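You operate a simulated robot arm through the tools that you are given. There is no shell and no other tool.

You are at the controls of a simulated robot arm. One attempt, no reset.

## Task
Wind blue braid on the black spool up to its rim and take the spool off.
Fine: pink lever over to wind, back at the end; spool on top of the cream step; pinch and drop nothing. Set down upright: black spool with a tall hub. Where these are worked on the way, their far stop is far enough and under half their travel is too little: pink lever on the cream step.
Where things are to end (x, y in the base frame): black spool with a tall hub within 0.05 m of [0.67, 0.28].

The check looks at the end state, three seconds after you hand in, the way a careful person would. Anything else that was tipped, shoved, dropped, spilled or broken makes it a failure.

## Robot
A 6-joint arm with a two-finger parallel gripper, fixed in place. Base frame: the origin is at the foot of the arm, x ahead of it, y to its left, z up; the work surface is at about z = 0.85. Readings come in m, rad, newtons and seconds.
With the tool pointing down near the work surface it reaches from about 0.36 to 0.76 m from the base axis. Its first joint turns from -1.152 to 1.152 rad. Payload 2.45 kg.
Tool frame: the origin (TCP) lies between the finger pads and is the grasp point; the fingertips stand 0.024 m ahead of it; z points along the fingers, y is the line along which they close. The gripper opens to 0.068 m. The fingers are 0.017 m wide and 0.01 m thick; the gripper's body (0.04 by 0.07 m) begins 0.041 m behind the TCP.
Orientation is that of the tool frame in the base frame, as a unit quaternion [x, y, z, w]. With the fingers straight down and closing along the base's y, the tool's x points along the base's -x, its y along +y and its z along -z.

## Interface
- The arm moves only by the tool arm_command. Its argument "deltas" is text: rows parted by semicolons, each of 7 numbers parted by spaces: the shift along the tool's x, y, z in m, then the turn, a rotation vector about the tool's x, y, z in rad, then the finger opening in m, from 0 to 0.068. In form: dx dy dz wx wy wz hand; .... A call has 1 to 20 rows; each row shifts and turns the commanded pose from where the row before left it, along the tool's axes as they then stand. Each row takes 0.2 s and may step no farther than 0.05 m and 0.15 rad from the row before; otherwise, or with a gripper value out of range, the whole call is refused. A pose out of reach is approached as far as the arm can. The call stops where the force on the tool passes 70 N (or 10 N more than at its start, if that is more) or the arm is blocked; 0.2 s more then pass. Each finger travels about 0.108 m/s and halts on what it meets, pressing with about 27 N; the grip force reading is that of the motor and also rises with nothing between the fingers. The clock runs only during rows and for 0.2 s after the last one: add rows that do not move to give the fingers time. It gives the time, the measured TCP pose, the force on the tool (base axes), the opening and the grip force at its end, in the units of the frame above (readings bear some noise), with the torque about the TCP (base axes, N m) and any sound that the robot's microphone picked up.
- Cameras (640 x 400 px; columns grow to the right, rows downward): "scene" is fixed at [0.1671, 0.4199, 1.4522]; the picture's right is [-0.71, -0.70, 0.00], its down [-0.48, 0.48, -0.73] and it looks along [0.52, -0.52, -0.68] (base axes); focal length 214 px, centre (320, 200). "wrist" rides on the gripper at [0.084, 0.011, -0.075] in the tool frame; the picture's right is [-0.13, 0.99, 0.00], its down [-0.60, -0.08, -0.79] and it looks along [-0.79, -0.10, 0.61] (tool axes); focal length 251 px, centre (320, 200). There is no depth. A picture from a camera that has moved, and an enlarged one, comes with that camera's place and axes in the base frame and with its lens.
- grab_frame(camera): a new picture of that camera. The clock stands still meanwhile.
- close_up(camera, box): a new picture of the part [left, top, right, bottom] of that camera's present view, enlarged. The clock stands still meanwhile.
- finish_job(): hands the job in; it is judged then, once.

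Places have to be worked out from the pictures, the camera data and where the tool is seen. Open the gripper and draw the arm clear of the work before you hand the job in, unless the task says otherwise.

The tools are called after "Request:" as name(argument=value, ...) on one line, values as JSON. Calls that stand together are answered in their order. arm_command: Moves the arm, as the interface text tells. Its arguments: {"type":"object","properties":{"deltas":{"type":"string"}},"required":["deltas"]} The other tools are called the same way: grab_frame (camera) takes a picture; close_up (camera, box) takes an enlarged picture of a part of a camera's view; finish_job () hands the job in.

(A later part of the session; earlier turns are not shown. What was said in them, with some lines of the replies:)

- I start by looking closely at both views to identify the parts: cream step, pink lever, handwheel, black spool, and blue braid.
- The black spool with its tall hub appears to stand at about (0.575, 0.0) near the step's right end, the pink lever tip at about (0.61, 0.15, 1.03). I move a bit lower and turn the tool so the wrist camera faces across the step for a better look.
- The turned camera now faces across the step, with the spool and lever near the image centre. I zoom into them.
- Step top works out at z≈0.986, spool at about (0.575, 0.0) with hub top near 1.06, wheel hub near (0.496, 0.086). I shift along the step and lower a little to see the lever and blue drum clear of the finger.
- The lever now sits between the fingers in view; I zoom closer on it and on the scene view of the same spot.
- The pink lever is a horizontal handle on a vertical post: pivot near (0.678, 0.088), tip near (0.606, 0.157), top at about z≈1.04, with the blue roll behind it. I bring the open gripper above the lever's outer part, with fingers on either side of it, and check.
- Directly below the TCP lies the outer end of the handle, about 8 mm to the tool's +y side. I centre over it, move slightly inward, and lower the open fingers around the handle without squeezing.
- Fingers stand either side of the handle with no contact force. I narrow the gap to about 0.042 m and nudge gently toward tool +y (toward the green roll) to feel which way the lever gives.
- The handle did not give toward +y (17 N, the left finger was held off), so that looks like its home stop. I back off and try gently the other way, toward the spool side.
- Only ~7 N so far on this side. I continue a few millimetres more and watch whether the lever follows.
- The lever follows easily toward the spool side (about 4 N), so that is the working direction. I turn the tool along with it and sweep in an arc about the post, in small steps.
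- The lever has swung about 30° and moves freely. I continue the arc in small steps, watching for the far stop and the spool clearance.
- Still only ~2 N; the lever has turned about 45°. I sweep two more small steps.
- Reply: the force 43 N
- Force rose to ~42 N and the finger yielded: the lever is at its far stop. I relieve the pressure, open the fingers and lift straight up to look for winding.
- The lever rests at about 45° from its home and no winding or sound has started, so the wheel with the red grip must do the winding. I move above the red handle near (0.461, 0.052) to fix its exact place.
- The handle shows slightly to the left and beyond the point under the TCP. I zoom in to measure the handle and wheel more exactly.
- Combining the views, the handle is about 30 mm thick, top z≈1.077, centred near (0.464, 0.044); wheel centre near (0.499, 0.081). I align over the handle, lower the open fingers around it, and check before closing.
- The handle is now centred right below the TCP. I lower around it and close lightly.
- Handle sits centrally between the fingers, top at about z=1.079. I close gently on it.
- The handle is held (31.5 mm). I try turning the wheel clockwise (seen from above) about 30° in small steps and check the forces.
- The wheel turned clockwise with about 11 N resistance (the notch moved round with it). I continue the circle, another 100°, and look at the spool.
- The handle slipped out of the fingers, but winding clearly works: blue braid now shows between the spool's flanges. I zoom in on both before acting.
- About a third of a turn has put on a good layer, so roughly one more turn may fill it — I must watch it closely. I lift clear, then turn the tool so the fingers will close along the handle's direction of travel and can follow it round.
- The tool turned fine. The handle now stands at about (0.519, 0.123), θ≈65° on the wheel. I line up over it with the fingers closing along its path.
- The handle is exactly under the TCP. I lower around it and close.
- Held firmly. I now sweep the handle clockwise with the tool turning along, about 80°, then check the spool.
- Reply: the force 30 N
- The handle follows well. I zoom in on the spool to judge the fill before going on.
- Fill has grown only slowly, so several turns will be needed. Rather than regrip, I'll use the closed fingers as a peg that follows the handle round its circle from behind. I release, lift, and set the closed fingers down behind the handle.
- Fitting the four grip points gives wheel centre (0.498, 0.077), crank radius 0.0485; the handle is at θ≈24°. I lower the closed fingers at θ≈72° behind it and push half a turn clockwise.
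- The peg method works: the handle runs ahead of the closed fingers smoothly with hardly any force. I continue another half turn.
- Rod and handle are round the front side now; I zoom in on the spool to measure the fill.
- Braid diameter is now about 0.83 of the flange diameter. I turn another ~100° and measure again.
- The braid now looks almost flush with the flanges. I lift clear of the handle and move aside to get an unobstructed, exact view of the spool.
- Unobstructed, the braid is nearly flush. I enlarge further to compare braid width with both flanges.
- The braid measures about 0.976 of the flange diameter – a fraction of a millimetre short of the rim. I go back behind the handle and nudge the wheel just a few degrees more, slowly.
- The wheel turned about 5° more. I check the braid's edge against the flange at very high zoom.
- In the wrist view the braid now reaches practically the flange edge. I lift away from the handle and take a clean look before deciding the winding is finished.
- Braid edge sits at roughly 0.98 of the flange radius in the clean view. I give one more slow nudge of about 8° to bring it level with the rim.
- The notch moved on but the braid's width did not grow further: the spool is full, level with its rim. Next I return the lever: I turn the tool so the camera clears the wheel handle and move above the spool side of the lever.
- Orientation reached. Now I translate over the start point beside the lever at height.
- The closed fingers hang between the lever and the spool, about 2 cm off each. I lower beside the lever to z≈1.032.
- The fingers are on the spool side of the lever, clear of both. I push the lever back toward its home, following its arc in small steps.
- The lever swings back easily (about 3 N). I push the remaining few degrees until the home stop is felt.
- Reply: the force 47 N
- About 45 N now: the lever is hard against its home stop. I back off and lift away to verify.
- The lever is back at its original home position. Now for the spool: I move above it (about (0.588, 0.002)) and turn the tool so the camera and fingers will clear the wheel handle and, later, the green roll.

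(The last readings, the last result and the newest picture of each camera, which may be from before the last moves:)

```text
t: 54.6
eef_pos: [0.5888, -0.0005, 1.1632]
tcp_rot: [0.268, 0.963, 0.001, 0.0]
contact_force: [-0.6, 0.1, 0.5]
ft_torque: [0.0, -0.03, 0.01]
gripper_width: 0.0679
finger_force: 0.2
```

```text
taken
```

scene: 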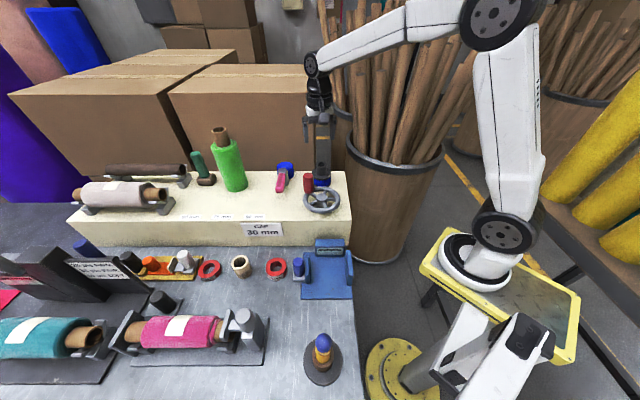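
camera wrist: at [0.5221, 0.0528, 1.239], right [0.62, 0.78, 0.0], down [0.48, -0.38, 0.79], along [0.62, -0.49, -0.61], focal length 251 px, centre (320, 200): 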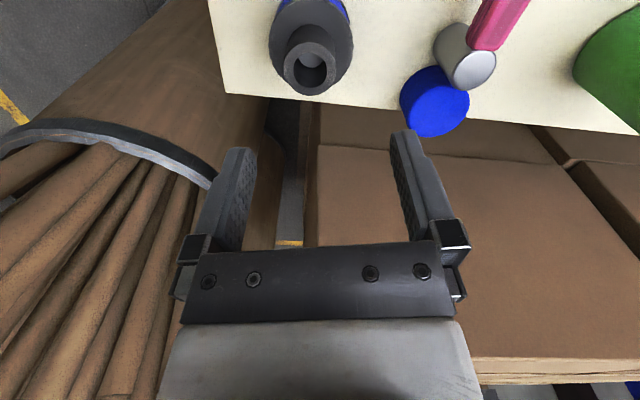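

The hub shows just off the point under the TCP. I zoom in to centre exactly.

Request:
close_up(camera="wrist", box=[250, 0, 370, 110])

Request:
close_up(camera="scene", box=[295, 140, 350, 195])

```text
3.64 times, centred on (310, 55) of wrist
camera zoom: at [0.5221, 0.0528, 1.239], right [0.62, 0.78, 0.0], down [0.48, -0.38, 0.79], along [0.62, -0.49, -0.61], focal length 914 px, centre (356, 727)
```

zoom: 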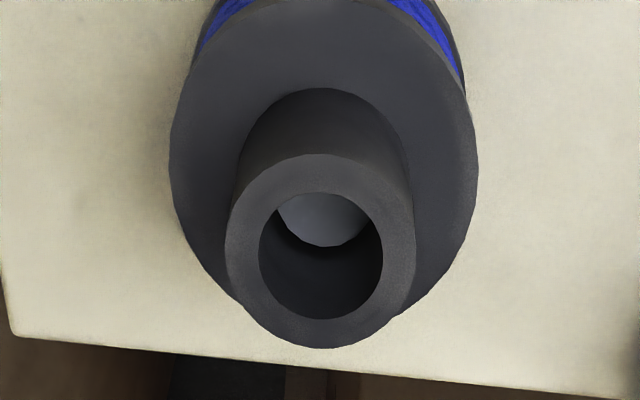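

```text
7.27 times, centred on (322, 168) of scene
camera zoom: at [0.1671, 0.4199, 1.4522], right [-0.71, -0.7, 0.0], down [-0.48, 0.48, -0.73], along [0.52, -0.52, -0.68], focal length 1560 px, centre (302, 436)
```

zoom: 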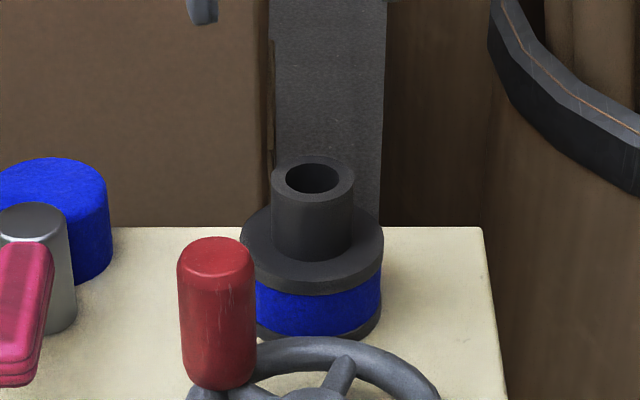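

Hub centre works out at about (0.583, -0.003), top z≈1.062, flange top ≈1.026; a fixed pin shows inside it. I centre and lower partway, then verify.

Request:
arm_command(deltas="0.004 -0.0055 0.02 0 0 0 0.068; 0 0 0.04 0 0 0 0.068; 0 0 0 0 0 0 0.068; 0 0 0 0 0 0 0.068")

Request:
grab_frame(camera="wrist")

Request:
close_up(camera="scene", box=[290, 130, 350, 195])

```text
t: 55.6
eef_pos: [0.5829, -0.0023, 1.1046]
tcp_rot: [0.269, 0.963, 0.0, 0.0]
contact_force: [0.3, -0.6, 0.4]
ft_torque: [0.0, -0.03, 0.01]
gripper_width: 0.0678
finger_force: 0.0
```

```text
taken
camera wrist: at [0.516, 0.0505, 1.1793], right [0.62, 0.78, 0.0], down [0.48, -0.38, 0.79], along [0.62, -0.49, -0.61], focal length 251 px, centre (320, 200)
```

wrist: 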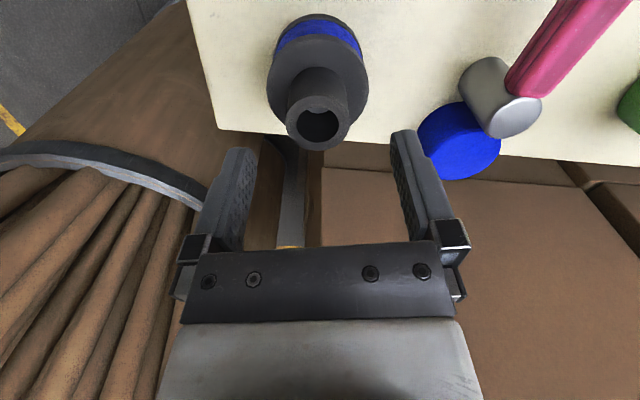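

```text
6.15 times, centred on (320, 162) of scene
camera zoom: at [0.1671, 0.4199, 1.4522], right [-0.71, -0.7, 0.0], down [-0.48, 0.48, -0.73], along [0.52, -0.52, -0.68], focal length 1320 px, centre (320, 431)
```

zoom: 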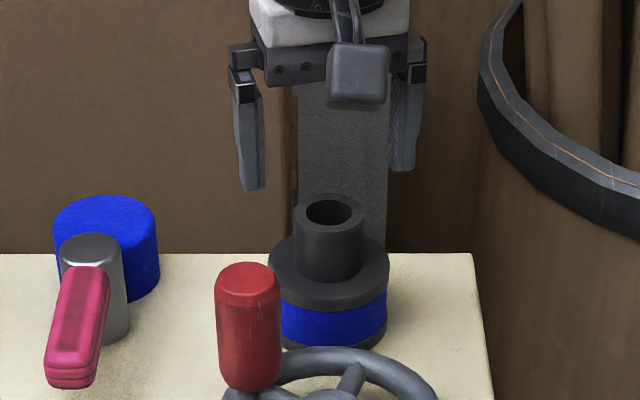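

Well centred (319 vs 320 px). I lower around the hub to just above the flange and close the fingers.

Request:
arm_command(deltas="0.001 -0.0005 0.025 0 0 0 0.068; 0 0 0.0236 0 0 0 0.068; 0 0 0 0 0 0 0.068; 0 0 0 0 0 0 0.068")

Request:
grab_frame(camera="wrist")

Request:
close_up(camera="scene", box=[290, 130, 350, 195])

```text
t: 56.6
eef_pos: [0.5798, -0.0003, 1.0548]
tcp_rot: [0.27, 0.963, 0.0, 0.0]
contact_force: [-0.5, -0.8, -0.5]
ft_torque: [0.0, 0.02, 0.05]
gripper_width: 0.068
finger_force: 0.1
```

```text
taken
camera wrist: at [0.5134, 0.0526, 1.1294], right [0.62, 0.78, 0.0], down [0.48, -0.38, 0.79], along [0.62, -0.49, -0.61], focal length 251 px, centre (320, 200)
```

wrist: 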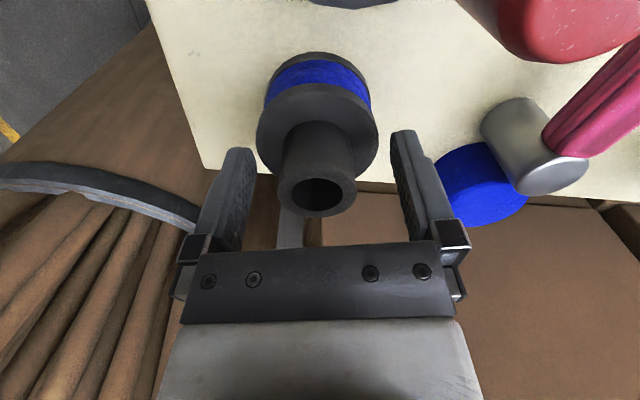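

```text
6.15 times, centred on (320, 162) of scene
camera zoom: at [0.1671, 0.4199, 1.4522], right [-0.71, -0.7, 0.0], down [-0.48, 0.48, -0.73], along [0.52, -0.52, -0.68], focal length 1320 px, centre (320, 431)
```

zoom: 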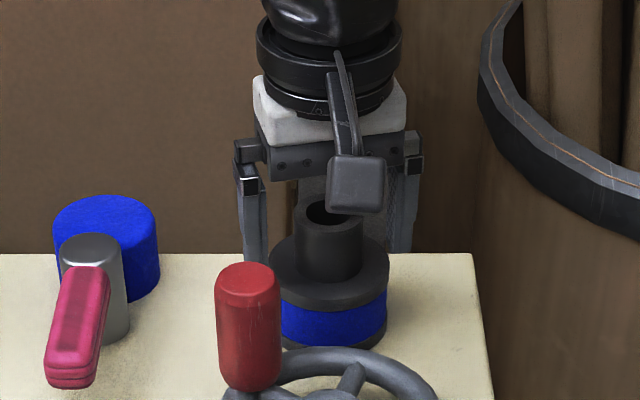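

Hub lies centred between the pads, tips just above the flange. I close on the hub.

Request:
arm_command(deltas="0 0 0 0 0 0 0.05; 0 0 0 0 0 0 0.034; 0 0 0 0 0 0 0.015; 0 0 0 0 0 0 0.015; 0 0 0 0 0 0 0.015")

Request:
grab_frame(camera="wrist")

```text
t: 57.8
eef_pos: [0.5803, -0.0029, 1.0539]
tcp_rot: [0.269, 0.963, 0.0, 0.0]
contact_force: [-4.8, -8.6, 2.1]
ft_torque: [-0.19, 0.07, -0.08]
gripper_width: 0.0359
finger_force: 27.4
```

```text
taken
camera wrist: at [0.5132, 0.052, 1.1297], right [0.62, 0.78, 0.0], down [0.48, -0.38, 0.79], along [0.62, -0.5, -0.61], focal length 251 px, centre (320, 200)
```

wrist: 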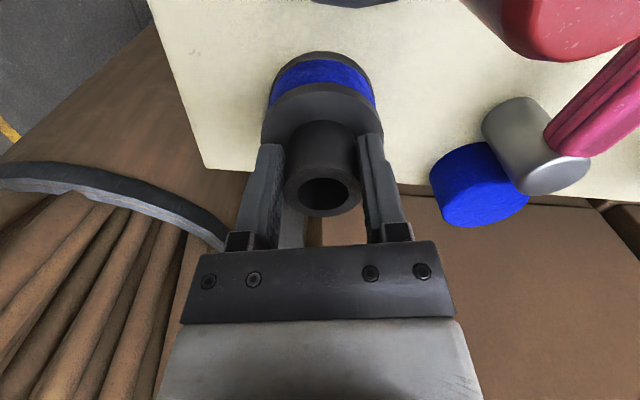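

Gripped at 35.9 mm. There is a slight side load of ~10 N toward −y of the tool, so I shift 2 mm that way, squeeze a bit more firmly, and start lifting slowly straight up.

Request:
arm_command(deltas="0 -0.0025 0 0 0 0 0.01; 0 0 0 0 0 0 0.008; 0 0 -0.006 0 0 0 0.008; 0 0 -0.008 0 0 0 0.008; 0 0 0 0 0 0 0.008")

Request:
grab_frame(camera="wrist")

Request:
close_up(camera="scene", box=[290, 130, 350, 195])

```text
t: 59.0
eef_pos: [0.5806, -0.0053, 1.0699]
tcp_rot: [0.269, 0.963, 0.0, 0.001]
contact_force: [0.0, 0.7, 0.6]
ft_torque: [-0.1, -0.14, 0.02]
gripper_width: 0.0341
finger_force: 16.4
```

```text
taken
camera wrist: at [0.5134, 0.0485, 1.1446], right [0.62, 0.78, 0.0], down [0.48, -0.38, 0.79], along [0.62, -0.49, -0.61], focal length 251 px, centre (320, 200)
```

wrist: 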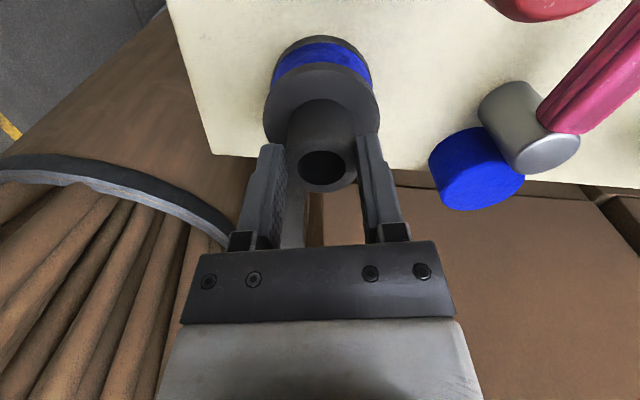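

```text
6.15 times, centred on (320, 162) of scene
camera zoom: at [0.1671, 0.4199, 1.4522], right [-0.71, -0.7, 0.0], down [-0.48, 0.48, -0.73], along [0.52, -0.52, -0.68], focal length 1320 px, centre (320, 431)
```

zoom: 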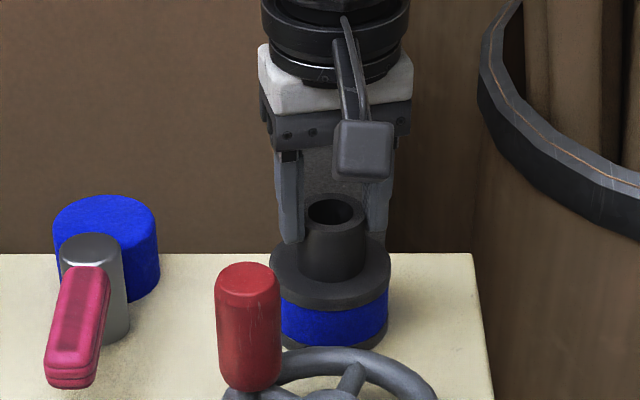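

The fingers slid up the hub without lifting the spool, and the width dropped to 34 mm, which suggests they hold it off-centre. I look closer.

Request:
close_up(camera="wrist", box=[230, 20, 420, 260])

Request:
close_up(camera="scene", box=[308, 150, 338, 190])

```text
1.67 times, centred on (325, 140) of wrist
camera zoom: at [0.5134, 0.0485, 1.1446], right [0.62, 0.78, 0.0], down [0.48, -0.38, 0.79], along [0.62, -0.49, -0.61], focal length 419 px, centre (312, 300)
```

zoom: 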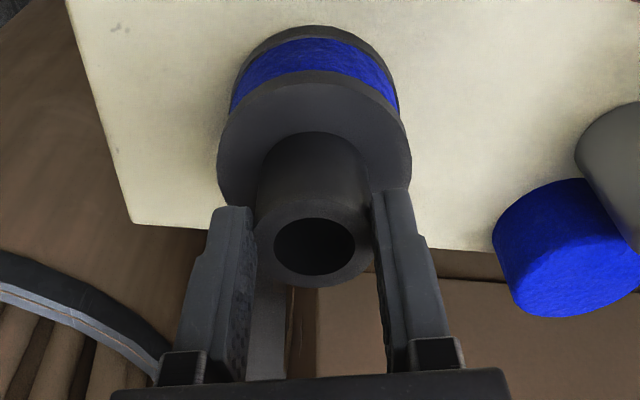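

```text
10.00 times, centred on (323, 170) of scene
camera zoom: at [0.1671, 0.4199, 1.4522], right [-0.71, -0.7, 0.0], down [-0.48, 0.48, -0.73], along [0.52, -0.52, -0.68], focal length 2145 px, centre (290, 500)
```

zoom: 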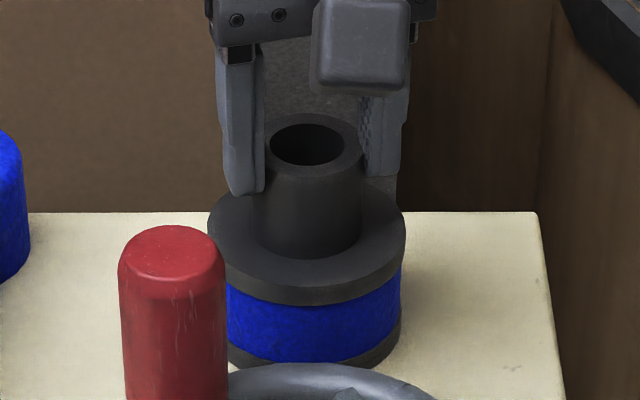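

The spool is only slightly tipped on its pin; the grip was too weak and slightly off. I lower back, open, and re-seat with the fingers as before, so I can regrip with full closing force.

Request:
arm_command(deltas="0 0 0.008 0 0 0 0.008; 0 0.002 0.006 0 0 0 0.012; 0 0 0 0 0 0 0.03; 0 0 0 0 0 0 0.05; 0 0 0 0 0 0 0.068; 0 0 0 0 0 0 0.068")

Request:
close_up(camera="wrist", box=[230, 20, 420, 260])

Request:
close_up(camera="scene", box=[308, 150, 338, 190])

```text
t: 60.4
eef_pos: [0.5807, -0.0018, 1.0542]
tcp_rot: [0.269, 0.963, -0.001, -0.001]
contact_force: [0.0, 0.4, 0.1]
ft_torque: [0.01, -0.02, -0.01]
gripper_width: 0.0681
finger_force: 0.1
```

```text
1.67 times, centred on (325, 140) of wrist
camera zoom: at [0.514, 0.0506, 1.1299], right [0.62, 0.78, 0.0], down [0.48, -0.38, 0.79], along [0.62, -0.49, -0.61], focal length 419 px, centre (312, 300)
```

zoom: 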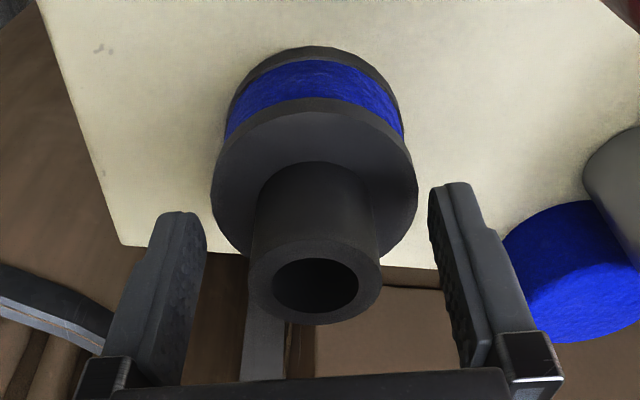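

```text
10.00 times, centred on (323, 170) of scene
camera zoom: at [0.1671, 0.4199, 1.4522], right [-0.71, -0.7, 0.0], down [-0.48, 0.48, -0.73], along [0.52, -0.52, -0.68], focal length 2145 px, centre (290, 500)
```

zoom: 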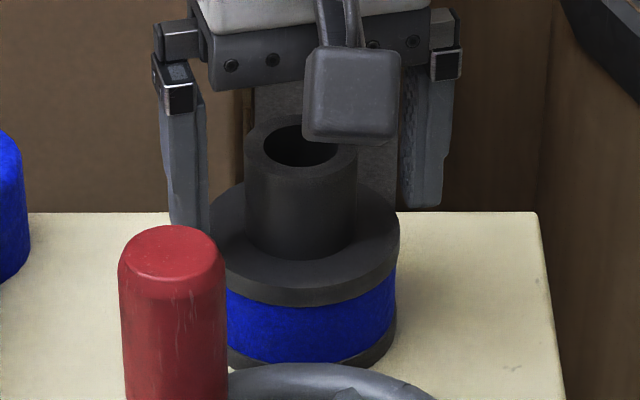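

The spool is back upright on its pin; the hub lies about 3 mm toward +x of the pads' centre. I correct that, and close fully.

Request:
arm_command(deltas="0.003 0.001 0 0 0 0 0.05; 0 0 0 0 0 0 0.034; 0 0 0 0 0 0 0.0; 0 0 0 0 0 0 0.0; 0 0 0 0 0 0 0.0; 0 0 0 0 0 0 0.0")

Request:
close_up(camera="wrist", box=[230, 20, 420, 260])

Request:
close_up(camera="scene", box=[308, 150, 338, 190])

```text
t: 61.8
eef_pos: [0.5795, 0.0002, 1.0544]
tcp_rot: [0.269, 0.963, 0.0, 0.0]
contact_force: [-0.3, -0.4, 0.2]
ft_torque: [-0.03, -0.02, -0.03]
gripper_width: 0.0359
finger_force: 27.2
```

```text
1.67 times, centred on (325, 140) of wrist
camera zoom: at [0.5123, 0.0523, 1.1296], right [0.62, 0.78, 0.0], down [0.48, -0.38, 0.79], along [0.62, -0.49, -0.61], focal length 419 px, centre (312, 300)
```

zoom: 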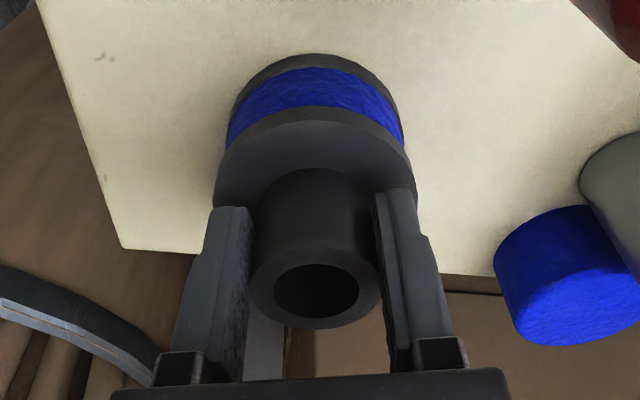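

```text
10.00 times, centred on (323, 170) of scene
camera zoom: at [0.1671, 0.4199, 1.4522], right [-0.71, -0.7, 0.0], down [-0.48, 0.48, -0.73], along [0.52, -0.52, -0.68], focal length 2145 px, centre (290, 500)
```

zoom: 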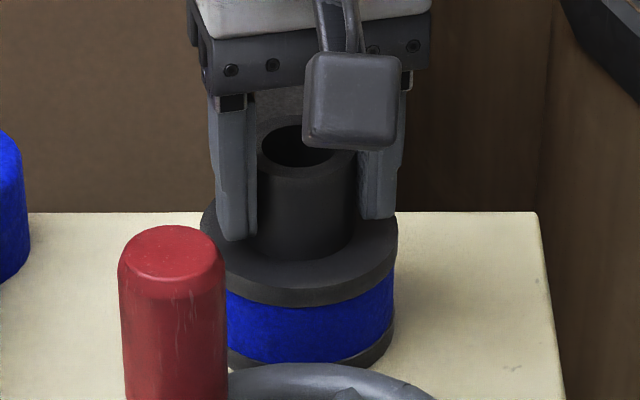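

Now centred with 27 N grip and no side load. I lift very slowly, a few millimetres, and watch the vertical force.

Request:
arm_command(deltas="0 0 -0.002 0 0 0 0.0; 0 0 -0.002 0 0 0 0.0; 0 0 -0.002 0 0 0 0.0")

Request:
close_up(camera="scene", box=[308, 150, 338, 190])

```text
t: 62.6
eef_pos: [0.5787, -0.0003, 1.0616]
tcp_rot: [0.269, 0.963, 0.001, 0.0]
contact_force: [0.4, 0.0, -1.4]
ft_torque: [0.04, -0.01, -0.04]
gripper_width: 0.0356
finger_force: 27.4
```

```text
10.00 times, centred on (323, 170) of scene
camera zoom: at [0.1671, 0.4199, 1.4522], right [-0.71, -0.7, 0.0], down [-0.48, 0.48, -0.73], along [0.52, -0.52, -0.68], focal length 2145 px, centre (290, 500)
```

zoom: 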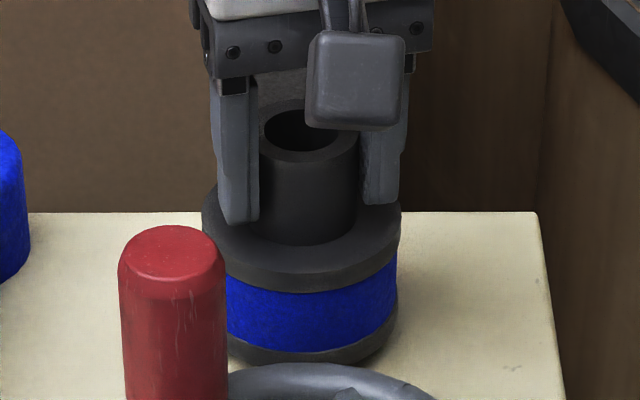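

The spool rises with the gripper, load only ~1.4 N. I continue lifting straight up off the pin.

Request:
arm_command(deltas="0 0 -0.005 0 0 0 0.0; 0 0 -0.006 0 0 0 0.0; 0 0 -0.008 0 0 0 0.0; 0 0 -0.008 0 0 0 0.0; 0 0 0 0 0 0 0.0")

Request:
close_up(camera="scene", box=[298, 130, 348, 190])

Request:
grab_frame(camera="wrist")

```text
t: 63.8
eef_pos: [0.5794, -0.0017, 1.0885]
tcp_rot: [0.268, 0.963, 0.0, 0.0]
contact_force: [0.0, 0.4, -1.0]
ft_torque: [0.0, -0.02, 0.02]
gripper_width: 0.0358
finger_force: 27.0
```

```text
6.67 times, centred on (323, 160) of scene
camera zoom: at [0.1671, 0.4199, 1.4522], right [-0.71, -0.7, 0.0], down [-0.48, 0.48, -0.73], along [0.52, -0.52, -0.68], focal length 1430 px, centre (300, 467)
```

zoom: 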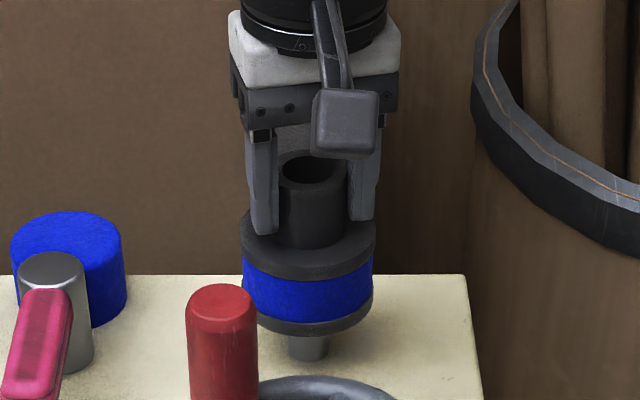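

```text
taken
camera wrist: at [0.5124, 0.0513, 1.1637], right [0.62, 0.78, 0.0], down [0.48, -0.38, 0.79], along [0.62, -0.49, -0.61], focal length 251 px, centre (320, 200)
```

wrist: 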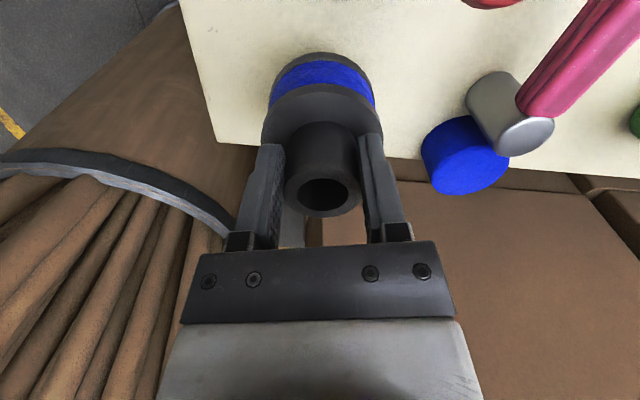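

The pin shows below the spool as it comes up. I lift further until it is clear of the pin and everything else.

Request:
arm_command(deltas="0 0 -0.015 0 0 0 0.0; 0 0 -0.02 0 0 0 0.0; 0 0 -0.02 0 0 0 0.0; 0 0 -0.025 0 0 0 0.0; 0 0 -0.025 0 0 0 0.0; 0 0 -0.02 0 0 0 0.0; 0 0 0 0 0 0 0.0")

Request:
close_up(camera="scene", box=[270, 90, 370, 220])

Request:
grab_frame(camera="wrist")

```text
t: 65.4
eef_pos: [0.5786, -0.0014, 1.2131]
tcp_rot: [0.269, 0.963, 0.0, -0.001]
contact_force: [0.1, -0.7, -1.3]
ft_torque: [-0.01, 0.04, -0.02]
gripper_width: 0.0358
finger_force: 26.9
```

```text
3.08 times, centred on (320, 155) of scene
camera zoom: at [0.1671, 0.4199, 1.4522], right [-0.71, -0.7, 0.0], down [-0.48, 0.48, -0.73], along [0.52, -0.52, -0.68], focal length 660 px, centre (320, 338)
```

zoom: 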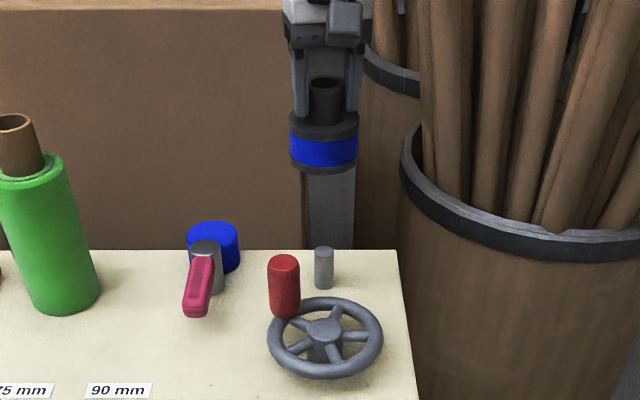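

```text
taken
camera wrist: at [0.5119, 0.052, 1.2879], right [0.62, 0.78, 0.0], down [0.48, -0.38, 0.79], along [0.62, -0.49, -0.61], focal length 251 px, centre (320, 200)
```

wrist: 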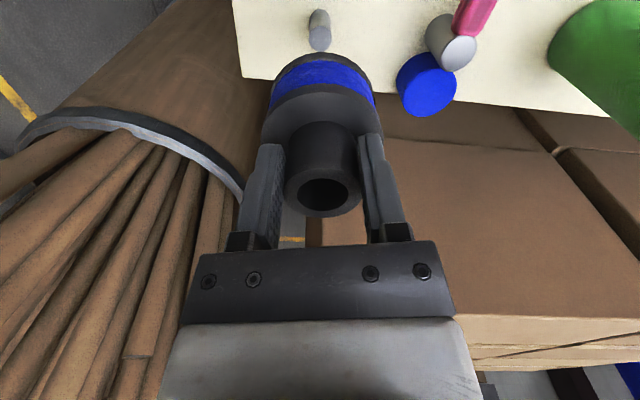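

The full spool is off the pin and hangs upright in the grip. I carry it at this height to a point on the step near the target, about (0.66, 0.255), keeping distance from the green roll.

Request:
arm_command(deltas="0.0035 0.0145 0 0 0 0 0; 0.007 0.029 0 0 0 0 0; 0.007 0.029 0 0 0 0 0; 0.007 0.029 0 0 0 0 0; 0.007 0.029 0 0 0 0 0; 0.007 0.029 0 0 0 0 0; 0.007 0.029 0 0 0 0 0; 0.007 0.029 0 0 0 0 0; 0.007 0.029 0 0 0 0 0; 0.0035 0.0145 0 0 0 0 0; 0 0 0 0 0 0 0; 0 0 0 0 0 0 0")

Request:
grab_frame(camera="wrist")

Request:
close_up(camera="scene", box=[180, 100, 340, 240])

```text
t: 68.0
eef_pos: [0.6606, 0.2565, 1.2132]
tcp_rot: [0.269, 0.963, 0.0, -0.001]
contact_force: [-0.2, 0.3, -1.1]
ft_torque: [-0.01, 0.0, 0.02]
gripper_width: 0.0356
finger_force: 27.0
```

```text
taken
camera wrist: at [0.5934, 0.3093, 1.2887], right [0.62, 0.78, 0.0], down [0.48, -0.38, 0.79], along [0.62, -0.49, -0.61], focal length 251 px, centre (320, 200)
```

wrist: 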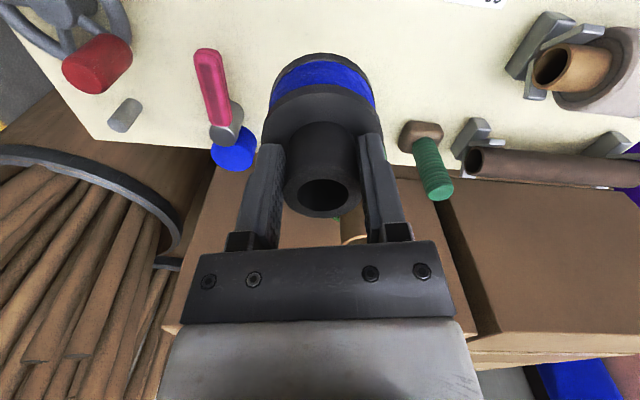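

```text
2.86 times, centred on (260, 170) of scene
camera zoom: at [0.1671, 0.4199, 1.4522], right [-0.71, -0.7, 0.0], down [-0.48, 0.48, -0.73], along [0.52, -0.52, -0.68], focal length 613 px, centre (491, 286)
```

zoom: 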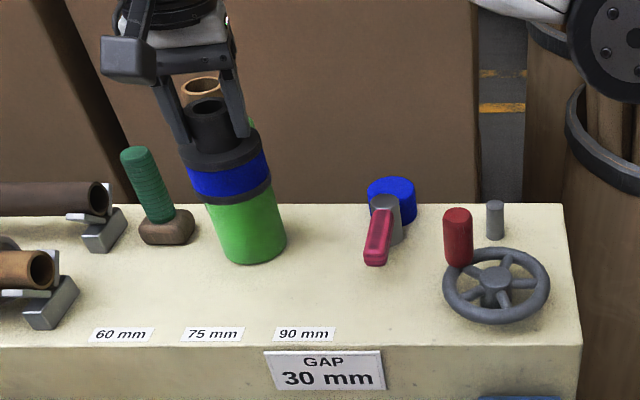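

The spool hangs over the chosen spot, about 0.10 m from the green roll's axis and 0.048 m behind the front edge. I lower most of the way and check clearance.

Request:
arm_command(deltas="0 0 0.02 0 0 0 0; 0 0 0.03 0 0 0 0; 0 0 0.03 0 0 0 0; 0 0 0.03 0 0 0 0; 0 0 0.023 0 0 0 0; 0 0 0 0 0 0 0; 0 0 0 0 0 0 0")

Request:
grab_frame(camera="wrist")

Request:
close_up(camera="scene", box=[190, 110, 310, 230])

```text
t: 69.6
eef_pos: [0.6616, 0.2538, 1.0813]
tcp_rot: [0.269, 0.963, 0.0, 0.001]
contact_force: [-0.1, 0.2, -1.2]
ft_torque: [0.03, 0.03, 0.02]
gripper_width: 0.0359
finger_force: 26.6
```

```text
taken
camera wrist: at [0.5938, 0.3069, 1.1559], right [0.62, 0.78, 0.0], down [0.48, -0.38, 0.79], along [0.62, -0.49, -0.61], focal length 251 px, centre (320, 200)
```

wrist: 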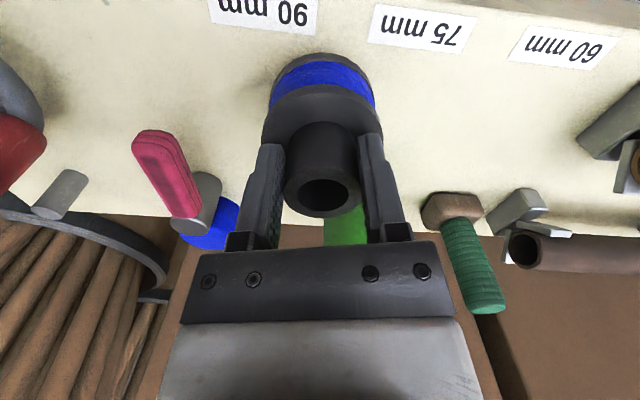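

```text
3.33 times, centred on (250, 170) of scene
camera zoom: at [0.1671, 0.4199, 1.4522], right [-0.71, -0.7, 0.0], down [-0.48, 0.48, -0.73], along [0.52, -0.52, -0.68], focal length 715 px, centre (553, 300)
```

zoom: 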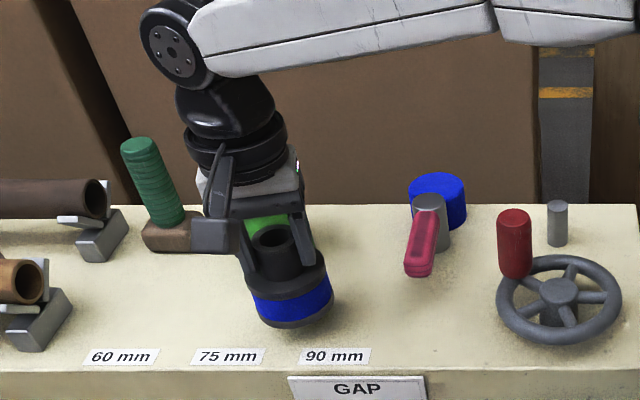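

No contact, clear all round. I lower further in finer steps toward the step surface.

Request:
arm_command(deltas="0 0 0.01 0 0 0 0; 0 0 0.008 0 0 0 0; 0 0 0.003 0 0 0 0; 0 0 0 0 0 0 0; 0 0 0 0 0 0 0")

Request:
close_up(camera="scene", box=[220, 140, 300, 220])

```text
t: 70.8
eef_pos: [0.6602, 0.255, 1.0592]
tcp_rot: [0.269, 0.963, 0.001, 0.001]
contact_force: [0.4, 0.7, -1.1]
ft_torque: [0.02, 0.03, 0.0]
gripper_width: 0.0357
finger_force: 27.2
```

```text
5.00 times, centred on (260, 180) of scene
camera zoom: at [0.1671, 0.4199, 1.4522], right [-0.71, -0.7, 0.0], down [-0.48, 0.48, -0.73], along [0.52, -0.52, -0.68], focal length 1072 px, centre (620, 300)
```

zoom: 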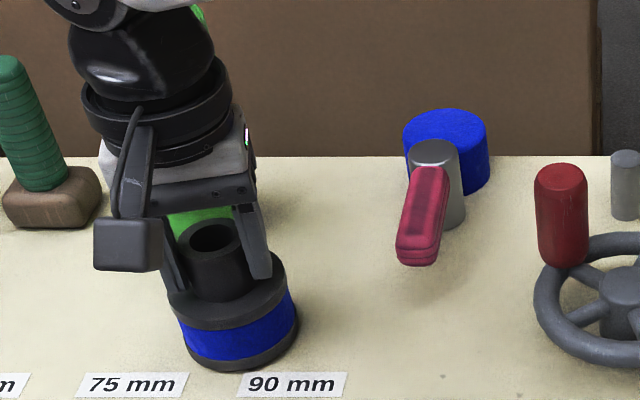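

Still hanging free (-1.1 N). I creep down by a few millimetres to feel touchdown.

Request:
arm_command(deltas="0 0 0.0015 0 0 0 0; 0 0 0.0015 0 0 0 0; 0 0 0 0 0 0 0")

```text
t: 71.6
eef_pos: [0.6597, 0.2562, 1.0561]
tcp_rot: [0.269, 0.963, 0.0, 0.0]
contact_force: [0.2, -0.2, -1.2]
ft_torque: [-0.02, -0.01, 0.0]
gripper_width: 0.0356
finger_force: 27.0
```

No touchdown yet at TCP z=1.056. I creep down another few millimetres.

Request:
arm_command(deltas="0 0 0.0012 0 0 0 0; 0 0 0.0012 0 0 0 0; 0 0 0 0 0 0 0")

Request:
close_up(camera="scene", box=[235, 165, 265, 200])

```text
t: 72.4
eef_pos: [0.6599, 0.2548, 1.0551]
tcp_rot: [0.269, 0.963, 0.001, 0.001]
contact_force: [-0.4, 0.9, 8.4]
ft_torque: [-0.1, 0.22, -0.05]
gripper_width: 0.0357
finger_force: 26.7
```

```text
11.43 times, centred on (250, 182) of scene
camera zoom: at [0.1669, 0.4199, 1.4522], right [-0.71, -0.7, 0.0], down [-0.48, 0.48, -0.73], along [0.52, -0.52, -0.68], focal length 2451 px, centre (1120, 400)
```

zoom: 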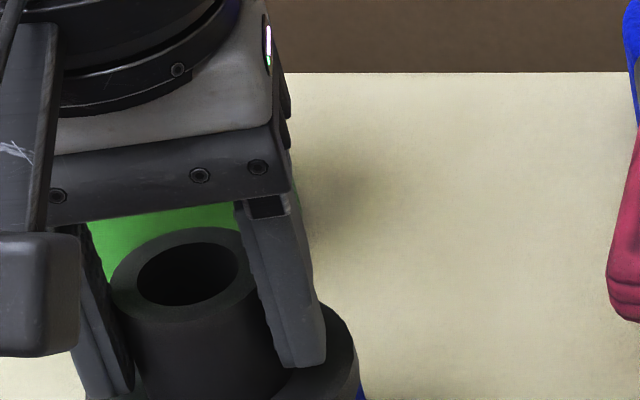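

Touchdown: +8 N upward. I open the fingers slowly and then check that the spool stands upright.

Request:
arm_command(deltas="0 0 -0.0005 0 0 0 0.025; 0 0 0 0 0 0 0.036; 0 0 0 0 0 0 0.045; 0 0 0 0 0 0 0.058; 0 0 0 0 0 0 0.068; 0 0 0 0 0 0 0.068")

Request:
grab_frame(camera="wrist")

Request:
close_up(camera="scene", box=[220, 140, 300, 220])

```text
t: 73.8
eef_pos: [0.6595, 0.2544, 1.0545]
tcp_rot: [0.269, 0.963, 0.0, 0.0]
contact_force: [0.1, 0.1, -0.3]
ft_torque: [0.01, 0.01, 0.01]
gripper_width: 0.0676
finger_force: 0.0
```

```text
taken
camera wrist: at [0.5929, 0.3081, 1.1289], right [0.62, 0.78, 0.0], down [0.48, -0.38, 0.79], along [0.62, -0.49, -0.61], focal length 251 px, centre (320, 200)
```

wrist: 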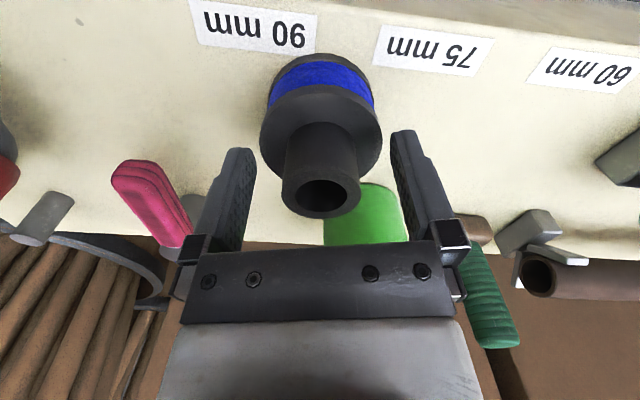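

```text
5.00 times, centred on (260, 180) of scene
camera zoom: at [0.1671, 0.4199, 1.4522], right [-0.71, -0.7, 0.0], down [-0.48, 0.48, -0.73], along [0.52, -0.52, -0.68], focal length 1072 px, centre (620, 300)
```

zoom: 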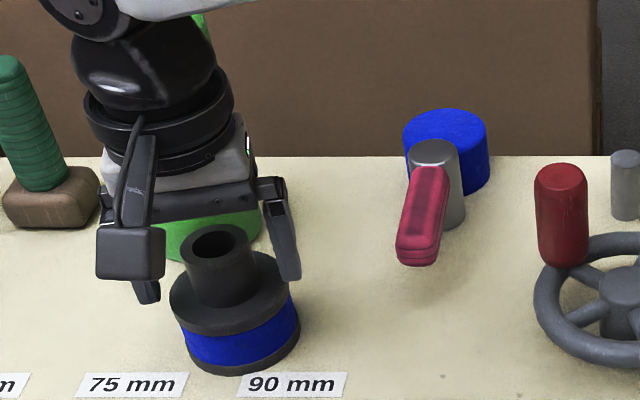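

The spool stands upright on the step and the fingers are free on both sides. I raise the gripper straight up and draw the arm back toward the base.

Request:
arm_command(deltas="0 0 -0.02 0 0 0 0.068; 0 0 -0.03 0 0 0 0.068; 0 0 -0.04 0 0 0 0.068; 0 0 -0.045 0 0 0 0.068; 0 0 -0.045 0 0 0 0.068; 0.04 0 -0.02 0 0 0 0.068; 0.045 0 0 0 0 0 0.068; 0.045 0 0 0 0 0 0.068; 0.04 0 0 0 0 0 0.068; 0 0 0 0 0 0 0.068")

Request:
grab_frame(camera="scene")

Request:
close_up(camera="scene", box=[190, 110, 360, 230])

Request:
grab_frame(camera="wrist")

```text
t: 76.0
eef_pos: [0.514, 0.3413, 1.2522]
tcp_rot: [0.269, 0.963, 0.0, 0.0]
contact_force: [0.4, 1.1, 0.3]
ft_torque: [0.02, -0.01, 0.03]
gripper_width: 0.0678
finger_force: 0.0
```

```text
taken
```

scene: 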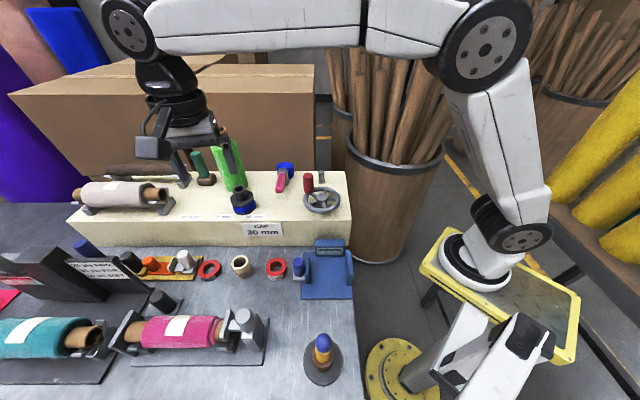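

```text
3.33 times, centred on (275, 170) of scene
camera zoom: at [0.1671, 0.4199, 1.4522], right [-0.71, -0.7, 0.0], down [-0.48, 0.48, -0.73], along [0.52, -0.52, -0.68], focal length 715 px, centre (470, 300)
```

zoom: 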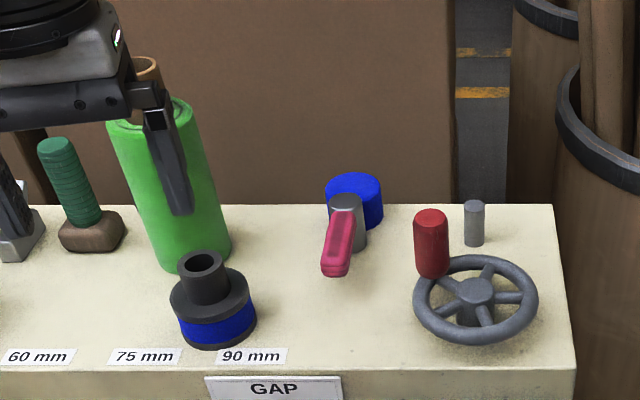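

```text
taken
camera wrist: at [0.4476, 0.3945, 1.3266], right [0.62, 0.78, 0.0], down [0.48, -0.38, 0.79], along [0.62, -0.49, -0.61], focal length 251 px, centre (320, 200)
```

wrist: 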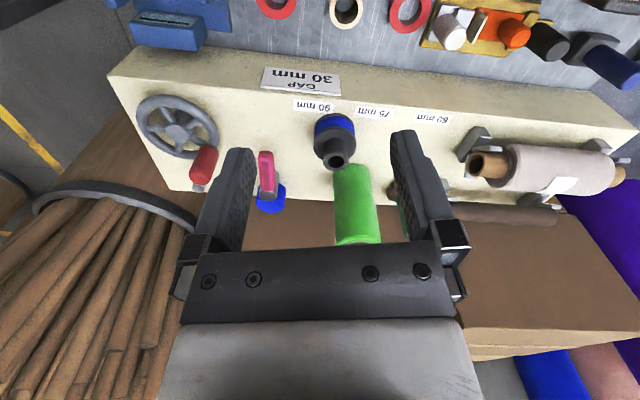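

The spool stands on the step at about (0.66, 0.254), lever home, nothing else disturbed. I check the spool's fill and stance once more up close.

Request:
close_up(camera="scene", box=[228, 180, 258, 218])

Request:
close_up(camera="wrist", box=[290, 90, 380, 180])

```text
10.53 times, centred on (243, 199) of scene
camera zoom: at [0.1671, 0.4199, 1.4522], right [-0.71, -0.7, 0.0], down [-0.48, 0.48, -0.73], along [0.52, -0.52, -0.68], focal length 2258 px, centre (1130, 210)
```

zoom: 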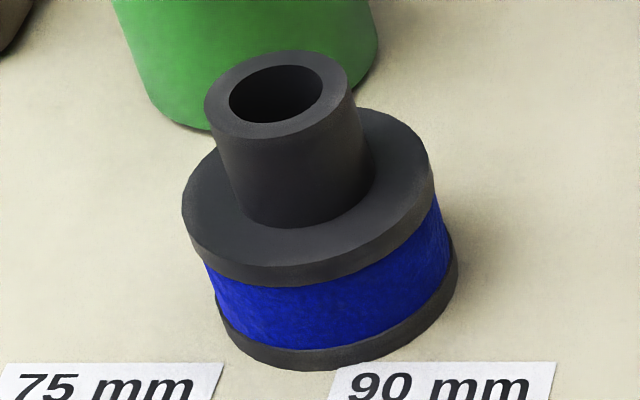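

```text
4.44 times, centred on (335, 135) of wrist
camera zoom: at [0.4476, 0.3945, 1.3266], right [0.62, 0.78, 0.0], down [0.48, -0.38, 0.79], along [0.62, -0.49, -0.61], focal length 1118 px, centre (253, 489)
```

zoom: 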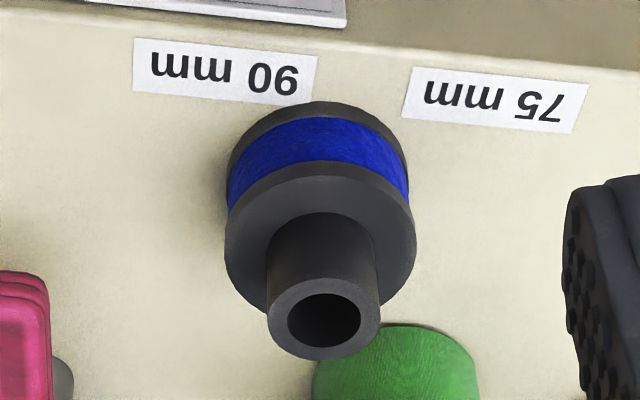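

The spool stands upright and full to its rim on the cream step, the lever is home, the gripper is open and well clear. I hand the job in.

Request:
finish_job()

```text
The job is handed in.
```

I wound the black spool with blue braid up to its rim, took it off its pin and stood it upright on the cream step. The job is handed in; I haven't seen the result of the check.

- **Spool position:** it stands at about (0.66, 0.254), roughly 0.03 m from the target and about 5 cm behind the step's front edge.
- **Fill:** the braid measures about 98% of the flange diameter. Turning the wheel a little further made no visible difference, so I took it as full.
- **Pink lever:** I pushed it to its far stop, about 45° over, before winding. At the end I pushed it back to its home stop, and it matches its starting picture.
- **Slips along the way:** the red wheel handle slipped out of the grip once, so I turned the wheel by pushing the handle with closed fingers. My first grip on the spool also slid, tipping it slightly on its pin. I set it back upright and regripped.
- **Rest of the scene:** nothing else looks moved or touched apart from the hand wheel I turned. The gripper is open and drawn clear.
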